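You operate a simulated robot arm through the tools that you are given. There is no shell and no other tool. Be economical: measure what you need, move in short steps, check, and stop when the job is done.

The job below is to be done with a simulated robot arm. You get a single attempt, and the scene is never put back.

Task
Stand the july brick beside the blue scoop. It goes on the side that lies toward x -1.0, y +0.0 (a direction in the base frame), with about 3 cm between them.

The check looks at the end state, three seconds after you hand in, the way a careful person would. Anything else that was tipped, shoved, dropped, spilled or broken makes it a failure.

Robot
A 7-joint arm with a two-finger parallel gripper, fixed in place. Base frame: the origin is at the foot of the arm, x ahead of it, y to its left, z up; the work surface is at about z = 0. Readings come in m, rad, newtons and seconds.
With the tool pointing down near the work surface it reaches from about 0.24 to 0.62 m from the base axis. Its first joint turns from -1.152 to 1.152 rad. Payload 2.6 kg.
Tool frame: the origin (TCP) lies between the finger pads and is the grasp point; the fingertips stand 0.03 m ahead of it; z points along the fingers, y is the line along which they close. Largest opening 0.094 m; finger width 0.028, thickness 0.01; the body of the gripper, 0.05 by 0.096 m, starts 0.055 m behind the TCP.
Orientation is told as [roll, pitch, yaw] about the base's x, y, z axes, in that order, counted from this pose: with the fingers straight down and closing along the base's y, the tool's x points along the base's -x, its y along +y and its z along -z.

Tools
- The arm moves only by the tool arm_command. Its argument "moves" is a list of rows, each an object (a shift or turn left out is 0, a gripper value left out holds the last) with "claw": the closure, from 0 (fully open) to 1 (shut); "offset": the shift along the tool's x, y, z in units of 25 mm (1.0 is 25 mm), a list of three; "spin": the turn about the tool's z in units of 6 degrees (1.0 is 6 degrees). In form: [{"claw": claw, "offset": [dx, dy, dz], "spin": spin}, ...]. A call has 1 to 12 rows; each row shifts and turns the commanded pose from where the row before left it, along the tool's axes as they then stand. A call with a number of a shift or a turn outside -1 to 1 is refused whole. Each row takes 0.2 s and may step no farther than 0.05 m and 0.15 rad from the row before; otherwise, or with a gripper value out of range, the whole call is refused. Where a pose cannot be reached the arm comes as near as it can. A force on the tool above 40 N (or 10 N above the force at the start of the call, whichever is more), or a blocked arm, ends the call early, and 0.2 s more pass. The fingers move at their own pace (about 0.072 m/s each) and stop on an object; they squeeze with about 45 N. The grip force told is the motor's: it shows also when the fingers shut on nothing. Time passes only in rows, and 0.2 s behind the last, so rows that do not move let the fingers close. It gives the time, the measured TCP pose, the force on the tool (base axes), the opening and the grip force at its end, in the units of the frame above (readings bear some noise), and new pictures: "pictures" is both (left out), scene, wrist or none.
- Cameras (640 x 400 px; columns grow to the right, rows downward): "scene" is fixed at [0.026, 0.4224, 0.5704]; the picture's right is [-0.87, -0.49, 0.00], its down [-0.25, 0.45, -0.86] and it looks along [0.42, -0.75, -0.52] (base axes); focal length 350 px, centre (320, 200). "wrist" rides on the gripper at [-0.037, 0, -0.058] in the tool frame; the picture's right is [0.00, -1.00, 0.00], its down [0.97, 0.00, -0.24] and it looks along [0.24, 0.00, 0.97] (tool axes); focal length 218 px, centre (320, 200).
- measure_at(camera, pixels): there is no depth. For up to 12 entries [column, row, z] of the newest picture of that camera ("zoom" is the newest enlarged one), the place [x, y] in the base frame at which the ray of that pixel passes the height z, good to about 0.003 m. The clock stands still meanwhile.
- enlarge(camera, box): a new picture of the part [left, top, right, bottom] of that camera's present view, enlarged. The clock stands still meanwhile.
- finish_job(): hands the job in; it is judged then, once.

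Go step by step. Measure first, check grasps and placings, and put right what went wrong. The budget is 60 turns and 120 pictures, counting those below and the enlarged ones. Unless the task says otherwise, let go and move clear before handing in, and close with one line.

The tools are called after "Emit:" by a JSON object that holds its "fn" and its "kwargs". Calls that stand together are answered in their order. arm_command: Moves the arm, as the interface text tells. Its arguments: {"type":"object","properties":{"moves":{"type":"array","items":{"type":"object","properties":{"claw":{"type":"number"},"offset":{"type":"array","items":{"type":"number"}},"spin":{"type":"number"}}}},"pictures":{"type":"string","enum":["both","scene","wrist","none"]}},"required":["moves"]} The other tools are called the same way: measure_at (camera, pixels) gives the place at which the rays of pixels pass given heights; enlarge (camera, box) takes an enlarged picture of a part of a camera's view; finish_job () hands the job in.

At the start:

```text
time_s: 0.0
eef_pos: [0.2485, -0.2245, 0.2401]
tcp_rot: [-0.001, -0.001, -0.001]
ft_force: [-0.1, -0.5, -0.9]
finger_gap: 0.0941
finger_force: 0.1
```

scene: 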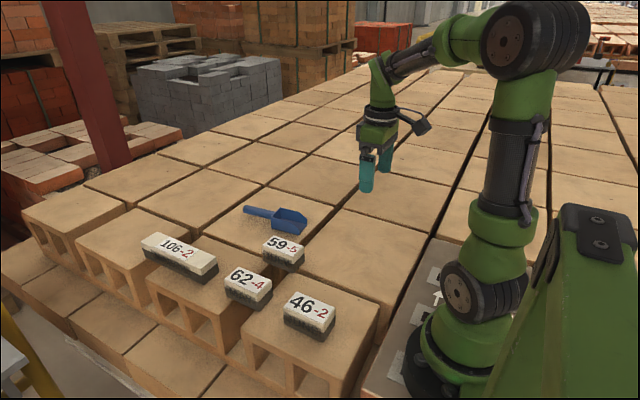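
wrist: 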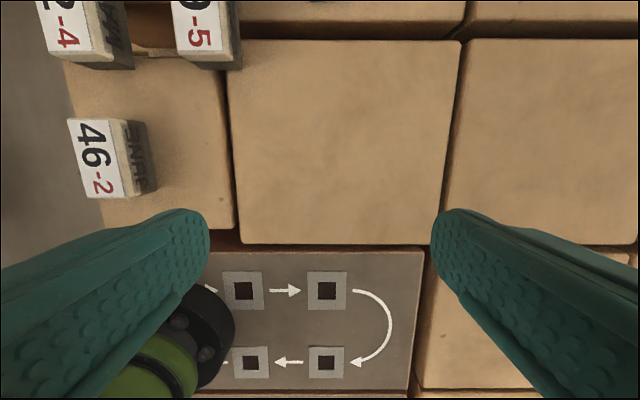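

The scene shows four labelled blocks (106-2, 59-5, 62-4, 46-2) and the blue scoop near (280,218). The wrist view shows month names on the block sides, so I'll enlarge to read them.

Emit:
{"fn": "enlarge", "kwargs": {"camera": "scene", "box": [130, 190, 350, 340]}}

Emit:
{"fn": "enlarge", "kwargs": {"camera": "wrist", "box": [30, 0, 350, 200]}}

```text
2.67 times, centred on (240, 265) of scene
```

zoom: 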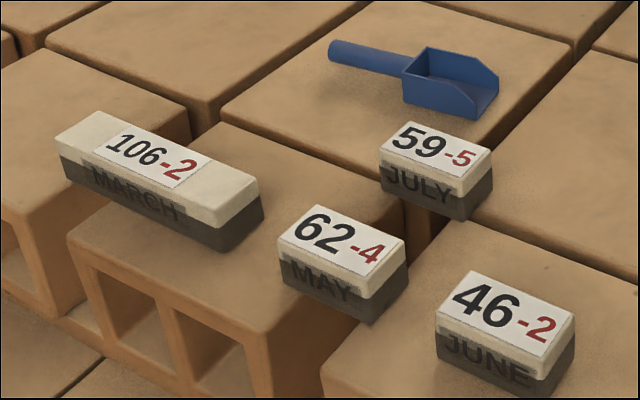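

```text
2.00 times, centred on (190, 100) of wrist
```

zoom: 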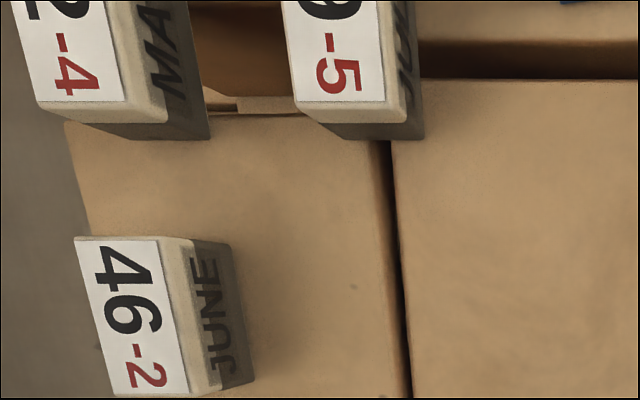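

The July brick is 59-5, at about (284,252). The scoop tray is near (290,220) with its handle pointing left to (246,210). I'll measure both.

Emit:
{"fn": "measure_at", "kwargs": {"camera": "scene", "pixels": [[262.5, 259.4, 0], [292.4, 272.5, 0], [304, 261, 0], [273.3, 235.8, 0.04], [304.8, 246.3, 0.04], [291.3, 258.3, 0.04], [262.5, 249.3, 0.04], [246, 208, 0.02], [272, 229, 0], [299, 235, 0], [307, 226, 0], [280, 208, 0.03]]}}

```text
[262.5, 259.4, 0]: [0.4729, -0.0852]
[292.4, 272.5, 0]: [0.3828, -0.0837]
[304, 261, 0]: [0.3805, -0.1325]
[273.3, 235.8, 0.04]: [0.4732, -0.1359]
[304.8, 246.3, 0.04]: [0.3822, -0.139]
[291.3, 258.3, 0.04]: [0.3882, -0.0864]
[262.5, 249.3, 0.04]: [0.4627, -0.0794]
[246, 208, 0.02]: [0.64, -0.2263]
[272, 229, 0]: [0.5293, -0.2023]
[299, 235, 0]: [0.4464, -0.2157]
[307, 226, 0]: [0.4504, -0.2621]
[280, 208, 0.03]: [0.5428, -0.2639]
```

July sits at about x 0.382–0.472, y −0.135 to −0.083. The front of the scoop is near x 0.447. I'll move forward at this height to look from above.

Emit:
{"fn": "arm_command", "kwargs": {"moves": [{"offset": [-0.9, 0.3, -0.3]}, {"offset": [-0.9, 0.3, -0.3]}, {"offset": [-0.9, 0.3, -0.3]}, {"offset": [-0.9, 0.3, -0.3]}, {"offset": [-0.9, 0.3, 0]}, {}]}}

```text
time_s: 1.4
eef_pos: [0.359, -0.1857, 0.2694]
tcp_rot: [0.0, 0.0, -0.003]
ft_force: [0.6, -1.0, 1.5]
finger_gap: 0.094
finger_force: 0.0
```

scene: 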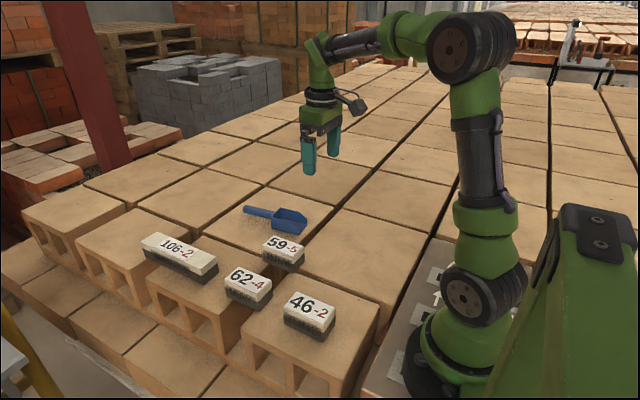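
wrist: 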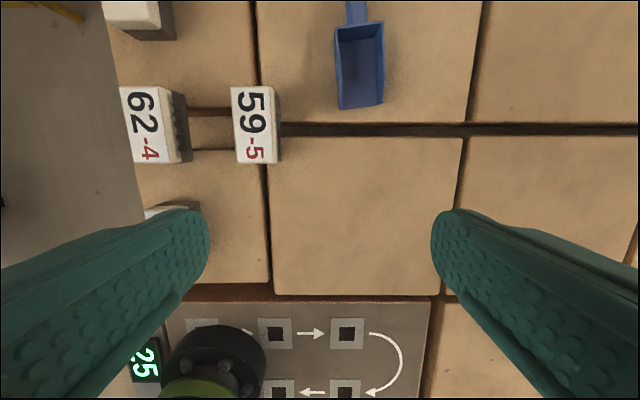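

The wrist view shows July at (255,125) and the scoop at (360,65), and a joint between blocks near row 130. I'll enlarge this for exact edges.

Emit:
{"fn": "enlarge", "kwargs": {"camera": "wrist", "box": [200, 0, 456, 160]}}

```text
2.50 times, centred on (328, 80) of wrist
```

zoom: 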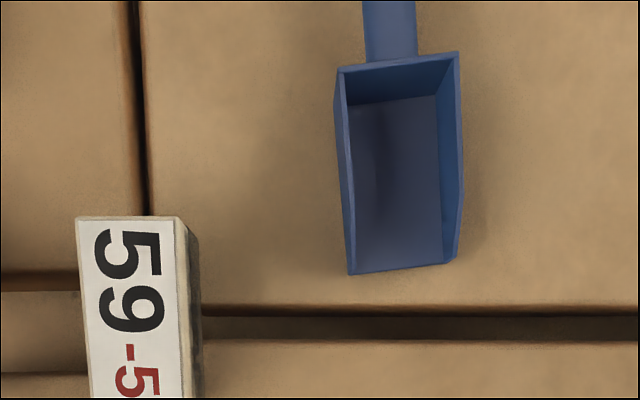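

Emit:
{"fn": "measure_at", "kwargs": {"camera": "zoom", "pixels": [[348, 275, 0], [445, 265, 0], [458, 255, 0], [345, 72, 0.03], [458, 53, 0.03], [76, 217, 0.04], [180, 217, 0.04], [200, 238, 0], [202, 398, 0], [300, 305, 0], [300, 340, 0], [372, 0, 0.02]]}}

Emit:
{"fn": "measure_at", "kwargs": {"camera": "wrist", "pixels": [[231, 87, 0.04], [272, 87, 0.04], [236, 162, 0.04], [277, 163, 0.04], [281, 162, 0.0], [281, 95, 0], [231, 87, 0.05], [236, 162, 0.05]]}}

```text
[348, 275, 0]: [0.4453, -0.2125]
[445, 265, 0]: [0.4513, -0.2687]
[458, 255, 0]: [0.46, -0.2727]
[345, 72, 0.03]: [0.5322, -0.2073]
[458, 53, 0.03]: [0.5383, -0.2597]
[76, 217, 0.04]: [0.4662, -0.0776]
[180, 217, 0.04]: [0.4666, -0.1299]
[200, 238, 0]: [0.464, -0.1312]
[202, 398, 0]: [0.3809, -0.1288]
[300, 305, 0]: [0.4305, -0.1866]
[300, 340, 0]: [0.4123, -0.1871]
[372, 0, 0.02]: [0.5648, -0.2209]
```

```text
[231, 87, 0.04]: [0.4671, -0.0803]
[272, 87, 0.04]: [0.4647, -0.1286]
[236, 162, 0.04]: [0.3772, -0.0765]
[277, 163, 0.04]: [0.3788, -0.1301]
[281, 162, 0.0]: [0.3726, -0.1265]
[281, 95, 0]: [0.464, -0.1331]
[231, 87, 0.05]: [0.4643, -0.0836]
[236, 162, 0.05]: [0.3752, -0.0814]
```

July is centred at about (0.422, −0.105), aligned with x, and roughly 0.088 × 0.051. Brick 62-4 ends near y −0.03, so I'll go in partly closed (about 8 cm) and hover first.

Emit:
{"fn": "arm_command", "kwargs": {"moves": [{"claw": 0.15, "offset": [-0.625, 0.8, 0]}, {"offset": [-0.625, 0.8, 0]}, {"offset": [-0.625, 0.8, 0]}, {"offset": [-0.625, 0.83, 0]}, {"offset": [0, 0, 1]}, {"offset": [0, 0, 1]}, {"offset": [0, 0, 1]}, {"offset": [0, 0, 1]}, {"offset": [0, 0, 1]}, {"offset": [0, 0, 0.8]}, {}]}}

```text
time_s: 3.8
eef_pos: [0.4228, -0.1063, 0.1246]
tcp_rot: [0.001, 0.0, -0.002]
ft_force: [0.2, 1.0, -0.6]
finger_gap: 0.0798
finger_force: 0.0
```

scene: 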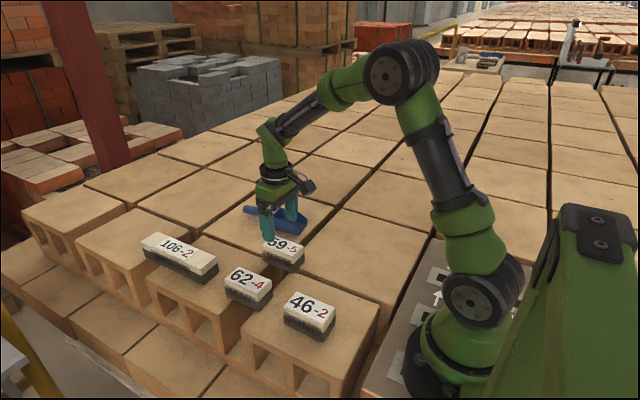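
wrist: 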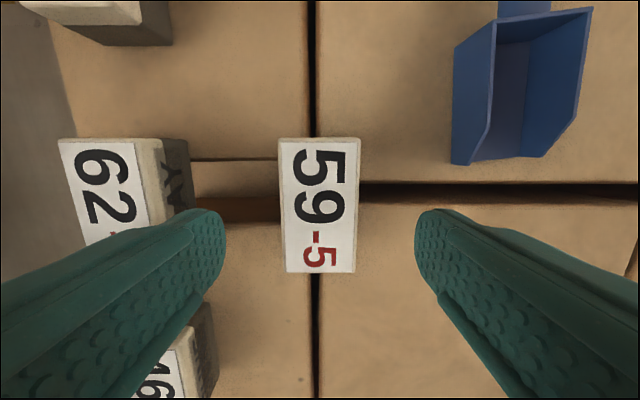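

July is centred between the fingers (columns 278–361) with no noticeable yaw. I'll check its extent at the top height before descending.

Emit:
{"fn": "measure_at", "kwargs": {"camera": "wrist", "pixels": [[278, 138, 0.045], [361, 138, 0.045], [286, 272, 0.045], [355, 272, 0.045], [452, 163, 0], [543, 157, 0], [190, 212, 0], [361, 185, 0], [640, 185, 0], [640, 204, 0]]}}

Emit:
{"fn": "arm_command", "kwargs": {"moves": [{"offset": [0, 0, 0.9]}, {"offset": [0, 0, 0.9]}, {"offset": [0, 0, 0.9]}, {"offset": [0, 0, 0.8]}, {}]}}

```text
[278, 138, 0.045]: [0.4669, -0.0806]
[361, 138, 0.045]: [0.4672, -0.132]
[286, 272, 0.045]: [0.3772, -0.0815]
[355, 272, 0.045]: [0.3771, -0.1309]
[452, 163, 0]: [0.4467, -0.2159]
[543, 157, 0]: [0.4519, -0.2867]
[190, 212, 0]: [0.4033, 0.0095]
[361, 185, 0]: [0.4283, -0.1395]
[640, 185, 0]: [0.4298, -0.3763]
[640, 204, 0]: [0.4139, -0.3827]
```

```text
time_s: 5.0
eef_pos: [0.424, -0.1059, 0.0386]
tcp_rot: [0.0, -0.001, -0.002]
ft_force: [0.4, 0.3, -0.5]
finger_gap: 0.08
finger_force: 0.0
```

scene: 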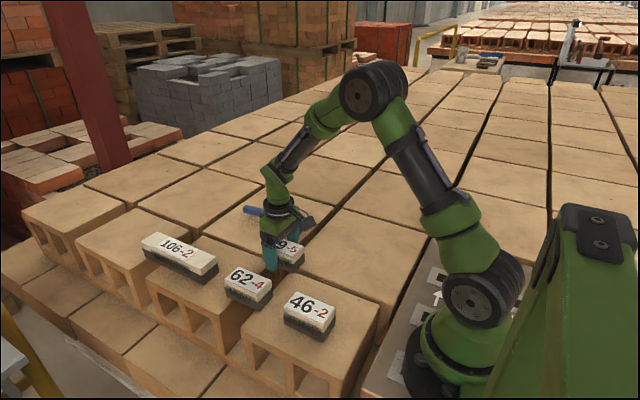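
wrist: 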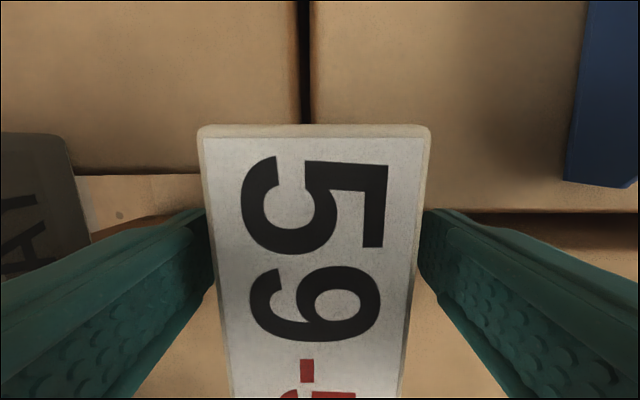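

The fingers straddle July with the tips about 9 mm above the surface. I'll close.

Emit:
{"fn": "arm_command", "kwargs": {"moves": [{"offset": [0, 0, 0.1], "claw": 0.6}, {"claw": 1}, {}, {}, {}], "pictures": "none"}}

```text
time_s: 6.2
eef_pos: [0.4229, -0.1054, 0.0364]
tcp_rot: [0.001, -0.001, -0.001]
ft_force: [-4.5, 4.6, 17.5]
finger_gap: 0.054
finger_force: 45.2
```

July is gripped at 54 mm wide with 45 N. I'll lift it and look.

Emit:
{"fn": "arm_command", "kwargs": {"moves": [{"offset": [0, 0, -0.3]}, {"offset": [0, 0, -0.8]}, {"offset": [0, 0, -1]}, {"offset": [0, 0, -1]}, {}]}}

```text
time_s: 7.4
eef_pos: [0.4248, -0.1054, 0.113]
tcp_rot: [-0.001, -0.001, 0.001]
ft_force: [0.1, -0.1, -3.8]
finger_gap: 0.0539
finger_force: 45.0
```

scene: 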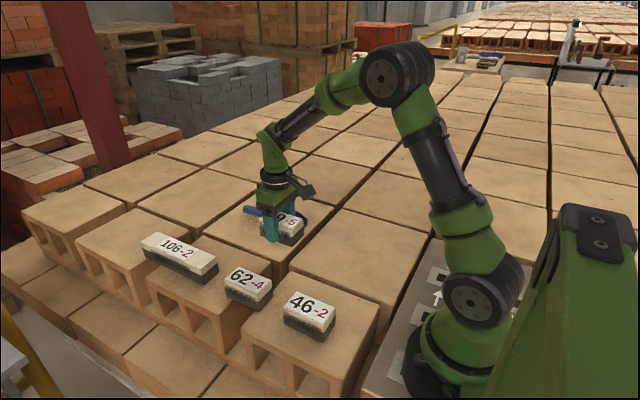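
wrist: 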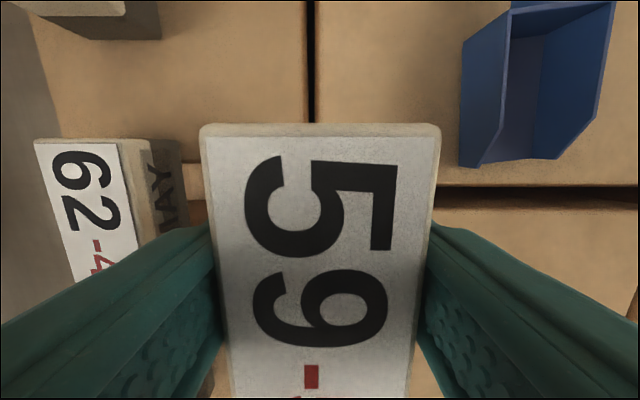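

July is held level and lifted. The scoop front stays at x 0.446–0.452, y −0.214 to −0.27. I'll carry July to above (0.372, −0.24).

Emit:
{"fn": "arm_command", "kwargs": {"moves": [{"offset": [0.7, 0, 0]}, {"offset": [0.7, 0, 0]}, {"offset": [0.66, -0.4, 0]}, {"offset": [0, -0.8, 0]}, {"offset": [0, -0.8, 0]}, {"offset": [0, -0.8, 0]}, {"offset": [0, -0.8, 0]}, {"offset": [0, -0.8, 0]}, {"offset": [0, -0.6, 0]}, {"offset": [0, -0.38, 0]}, {}, {}]}}

```text
time_s: 10.0
eef_pos: [0.3703, -0.2421, 0.1134]
tcp_rot: [0.0, 0.001, -0.002]
ft_force: [0.4, 0.1, -3.7]
finger_gap: 0.0541
finger_force: 44.8
```

scene: 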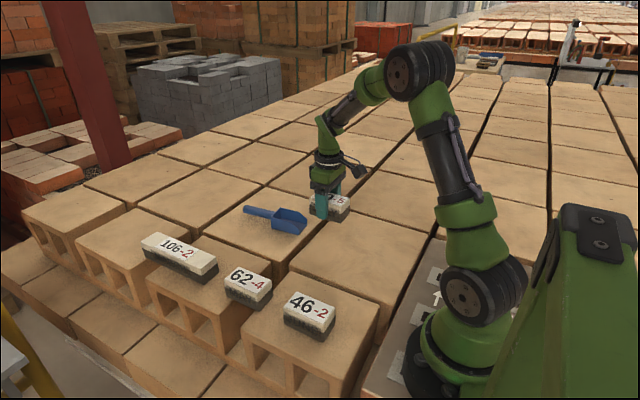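
wrist: 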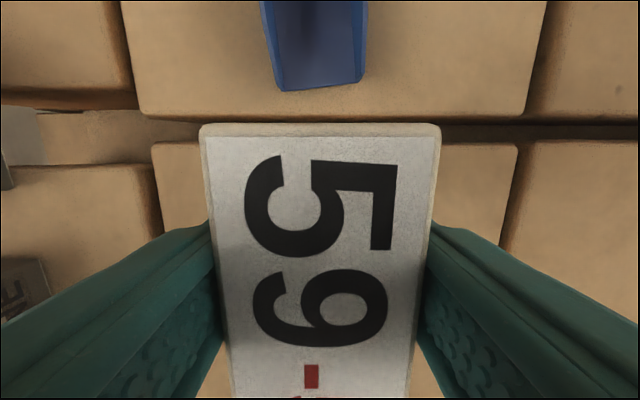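

July is now beyond the joint, with the scoop's front edge at row ~85–91 ahead of it. I'll measure both in this view.

Emit:
{"fn": "measure_at", "kwargs": {"camera": "wrist", "pixels": [[280, 91, 0], [357, 85, 0], [367, 78, 0], [280, 91, 0.005], [201, 124, 0.122], [440, 124, 0.122], [320, 122, 0], [320, 140, 0]]}}

```text
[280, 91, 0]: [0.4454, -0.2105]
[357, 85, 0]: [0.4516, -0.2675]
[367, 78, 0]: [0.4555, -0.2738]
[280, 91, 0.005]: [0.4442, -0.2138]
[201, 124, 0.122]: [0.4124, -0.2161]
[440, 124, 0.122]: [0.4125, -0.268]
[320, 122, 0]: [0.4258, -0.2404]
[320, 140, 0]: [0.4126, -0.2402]
```

July's front face is at x 0.4125 and the scoop at 0.445–0.452, with both centred on y −0.242. I'll nudge 3 mm forward and lower almost to the surface.

Emit:
{"fn": "arm_command", "kwargs": {"moves": [{"offset": [-0.12, 0, 0.4]}, {"offset": [0, 0, 0.7]}, {"offset": [0, 0, 0.7]}, {"offset": [0, 0, 0.6]}, {"offset": [0, 0, 0.3]}, {"offset": [0, 0, 0.1]}, {"offset": [0, 0, 0.1]}, {}, {}]}}

```text
time_s: 12.0
eef_pos: [0.375, -0.2412, 0.0403]
tcp_rot: [0.001, -0.001, -0.002]
ft_force: [-0.2, 0.2, -4.2]
finger_gap: 0.0541
finger_force: 44.7
```

scene: 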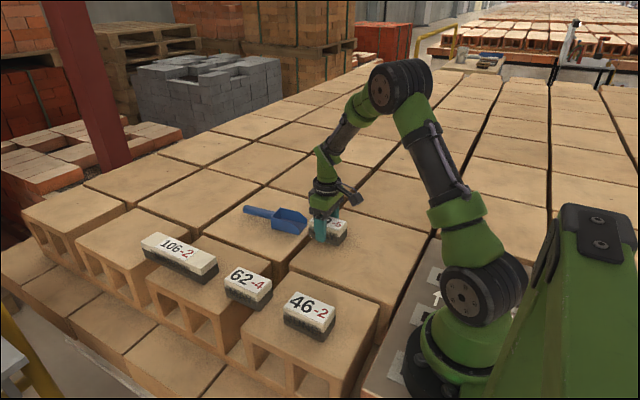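
wrist: 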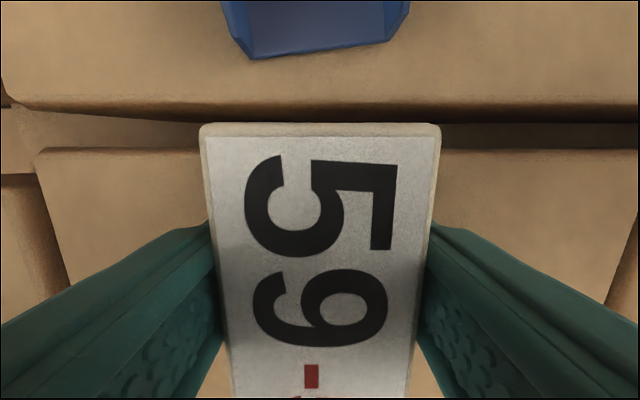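

The force is still only July's weight (−4.2 N), so it hangs a few mm up. I'll lower in ~1 mm steps to contact.

Emit:
{"fn": "arm_command", "kwargs": {"moves": [{"offset": [0, 0, 0.05]}, {"offset": [0, 0, 0.05]}, {"offset": [0, 0, 0.04]}, {}], "pictures": "none"}}

```text
time_s: 13.0
eef_pos: [0.3758, -0.2406, 0.0369]
tcp_rot: [-0.001, 0.001, -0.002]
ft_force: [-0.9, -0.9, -3.8]
finger_gap: 0.0542
finger_force: 45.2
```

Emit:
{"fn": "arm_command", "kwargs": {"moves": [{"offset": [0, 0, 0.04]}, {}, {}], "pictures": "none"}}

```text
time_s: 13.8
eef_pos: [0.3747, -0.242, 0.0358]
tcp_rot: [0.0, 0.0, 0.0]
ft_force: [0.7, -0.5, -2.6]
finger_gap: 0.0541
finger_force: 45.0
```

The force has dropped to −2.6 N, so July is just starting to touch. I'll go down another millimetre.

Emit:
{"fn": "arm_command", "kwargs": {"moves": [{"offset": [0, 0, 0.04]}, {}, {}], "pictures": "wrist"}}

```text
time_s: 14.6
eef_pos: [0.3745, -0.241, 0.0361]
tcp_rot: [-0.002, -0.002, -0.003]
ft_force: [-6.9, 1.2, 17.6]
finger_gap: 0.054
finger_force: 45.1
```

wrist: 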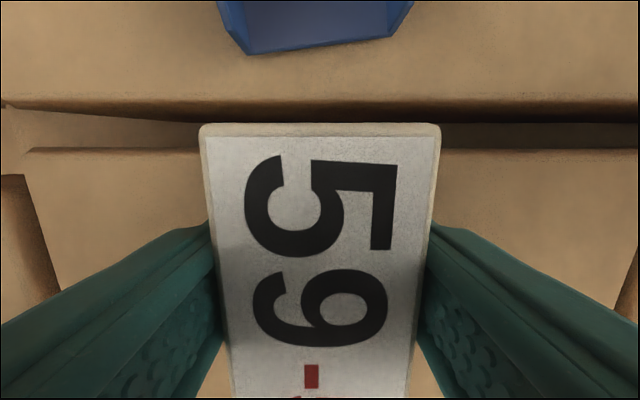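

July is firmly on the surface (17.6 N up), and its front face should be at about x 0.416. I'll ease off slightly, open partway and go straight up.

Emit:
{"fn": "arm_command", "kwargs": {"moves": [{"offset": [0, 0, -0.03]}, {"claw": 0.15}, {}, {}, {}, {"offset": [0, 0, -0.5]}, {"offset": [0, 0, -1]}, {"offset": [0, 0, -1]}, {"offset": [0, 0, -1]}, {"offset": [0.5, 0, -1]}, {"offset": [0.5, 0, -1]}, {}]}}

```text
time_s: 17.2
eef_pos: [0.3502, -0.2383, 0.1739]
tcp_rot: [0.0, 0.0, 0.001]
ft_force: [0.7, -0.1, -0.2]
finger_gap: 0.0796
finger_force: 0.0
```

scene: 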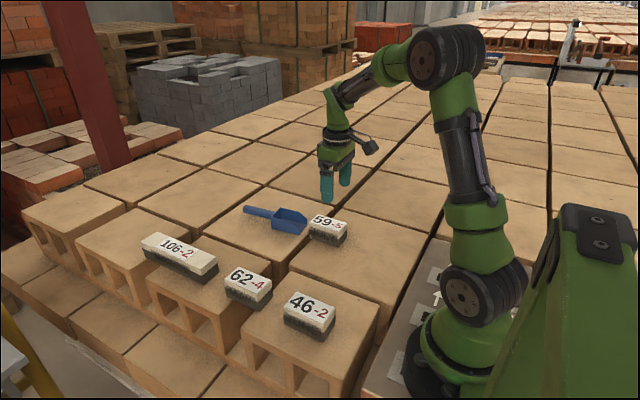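
wrist: 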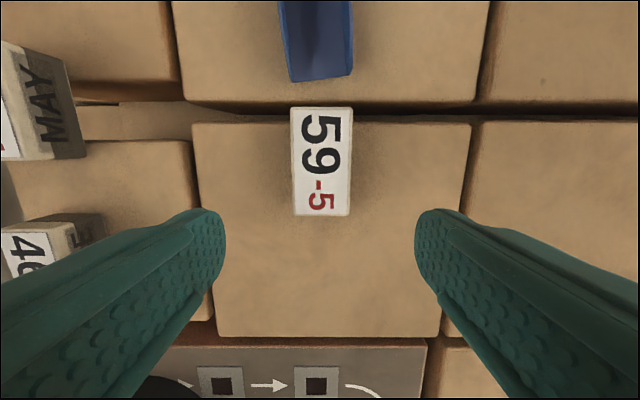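

July stands free at (321,160) with the scoop edge at row ~80. I'll check the gap.

Emit:
{"fn": "measure_at", "kwargs": {"camera": "wrist", "pixels": [[291, 108, 0.045], [352, 108, 0.045], [296, 216, 0.045], [349, 216, 0.045], [291, 82, 0], [347, 77, 0]]}}

Emit:
{"fn": "enlarge", "kwargs": {"camera": "scene", "box": [230, 190, 360, 271]}}

```text
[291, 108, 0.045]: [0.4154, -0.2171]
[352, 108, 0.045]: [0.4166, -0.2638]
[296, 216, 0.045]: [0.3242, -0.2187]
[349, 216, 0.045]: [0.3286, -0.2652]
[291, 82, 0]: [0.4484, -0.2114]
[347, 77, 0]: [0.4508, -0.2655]
```

```text
4.92 times, centred on (295, 230) of scene
```

zoom: 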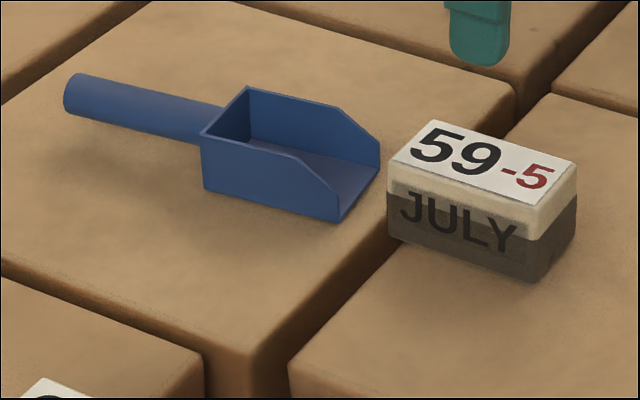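

July stands upright and level. Its front face is at x 0.416 and the scoop at about 0.447, so the gap is roughly 3 cm. Nothing else has moved and the gripper is clear, so I'll hand in.

Emit:
{"fn": "finish_job", "kwargs": {}}

```text
The job is handed in.
```

The July brick (59-5) now stands about 3 cm from the blue scoop on its −x side; nothing else was touched, and the job is handed in.
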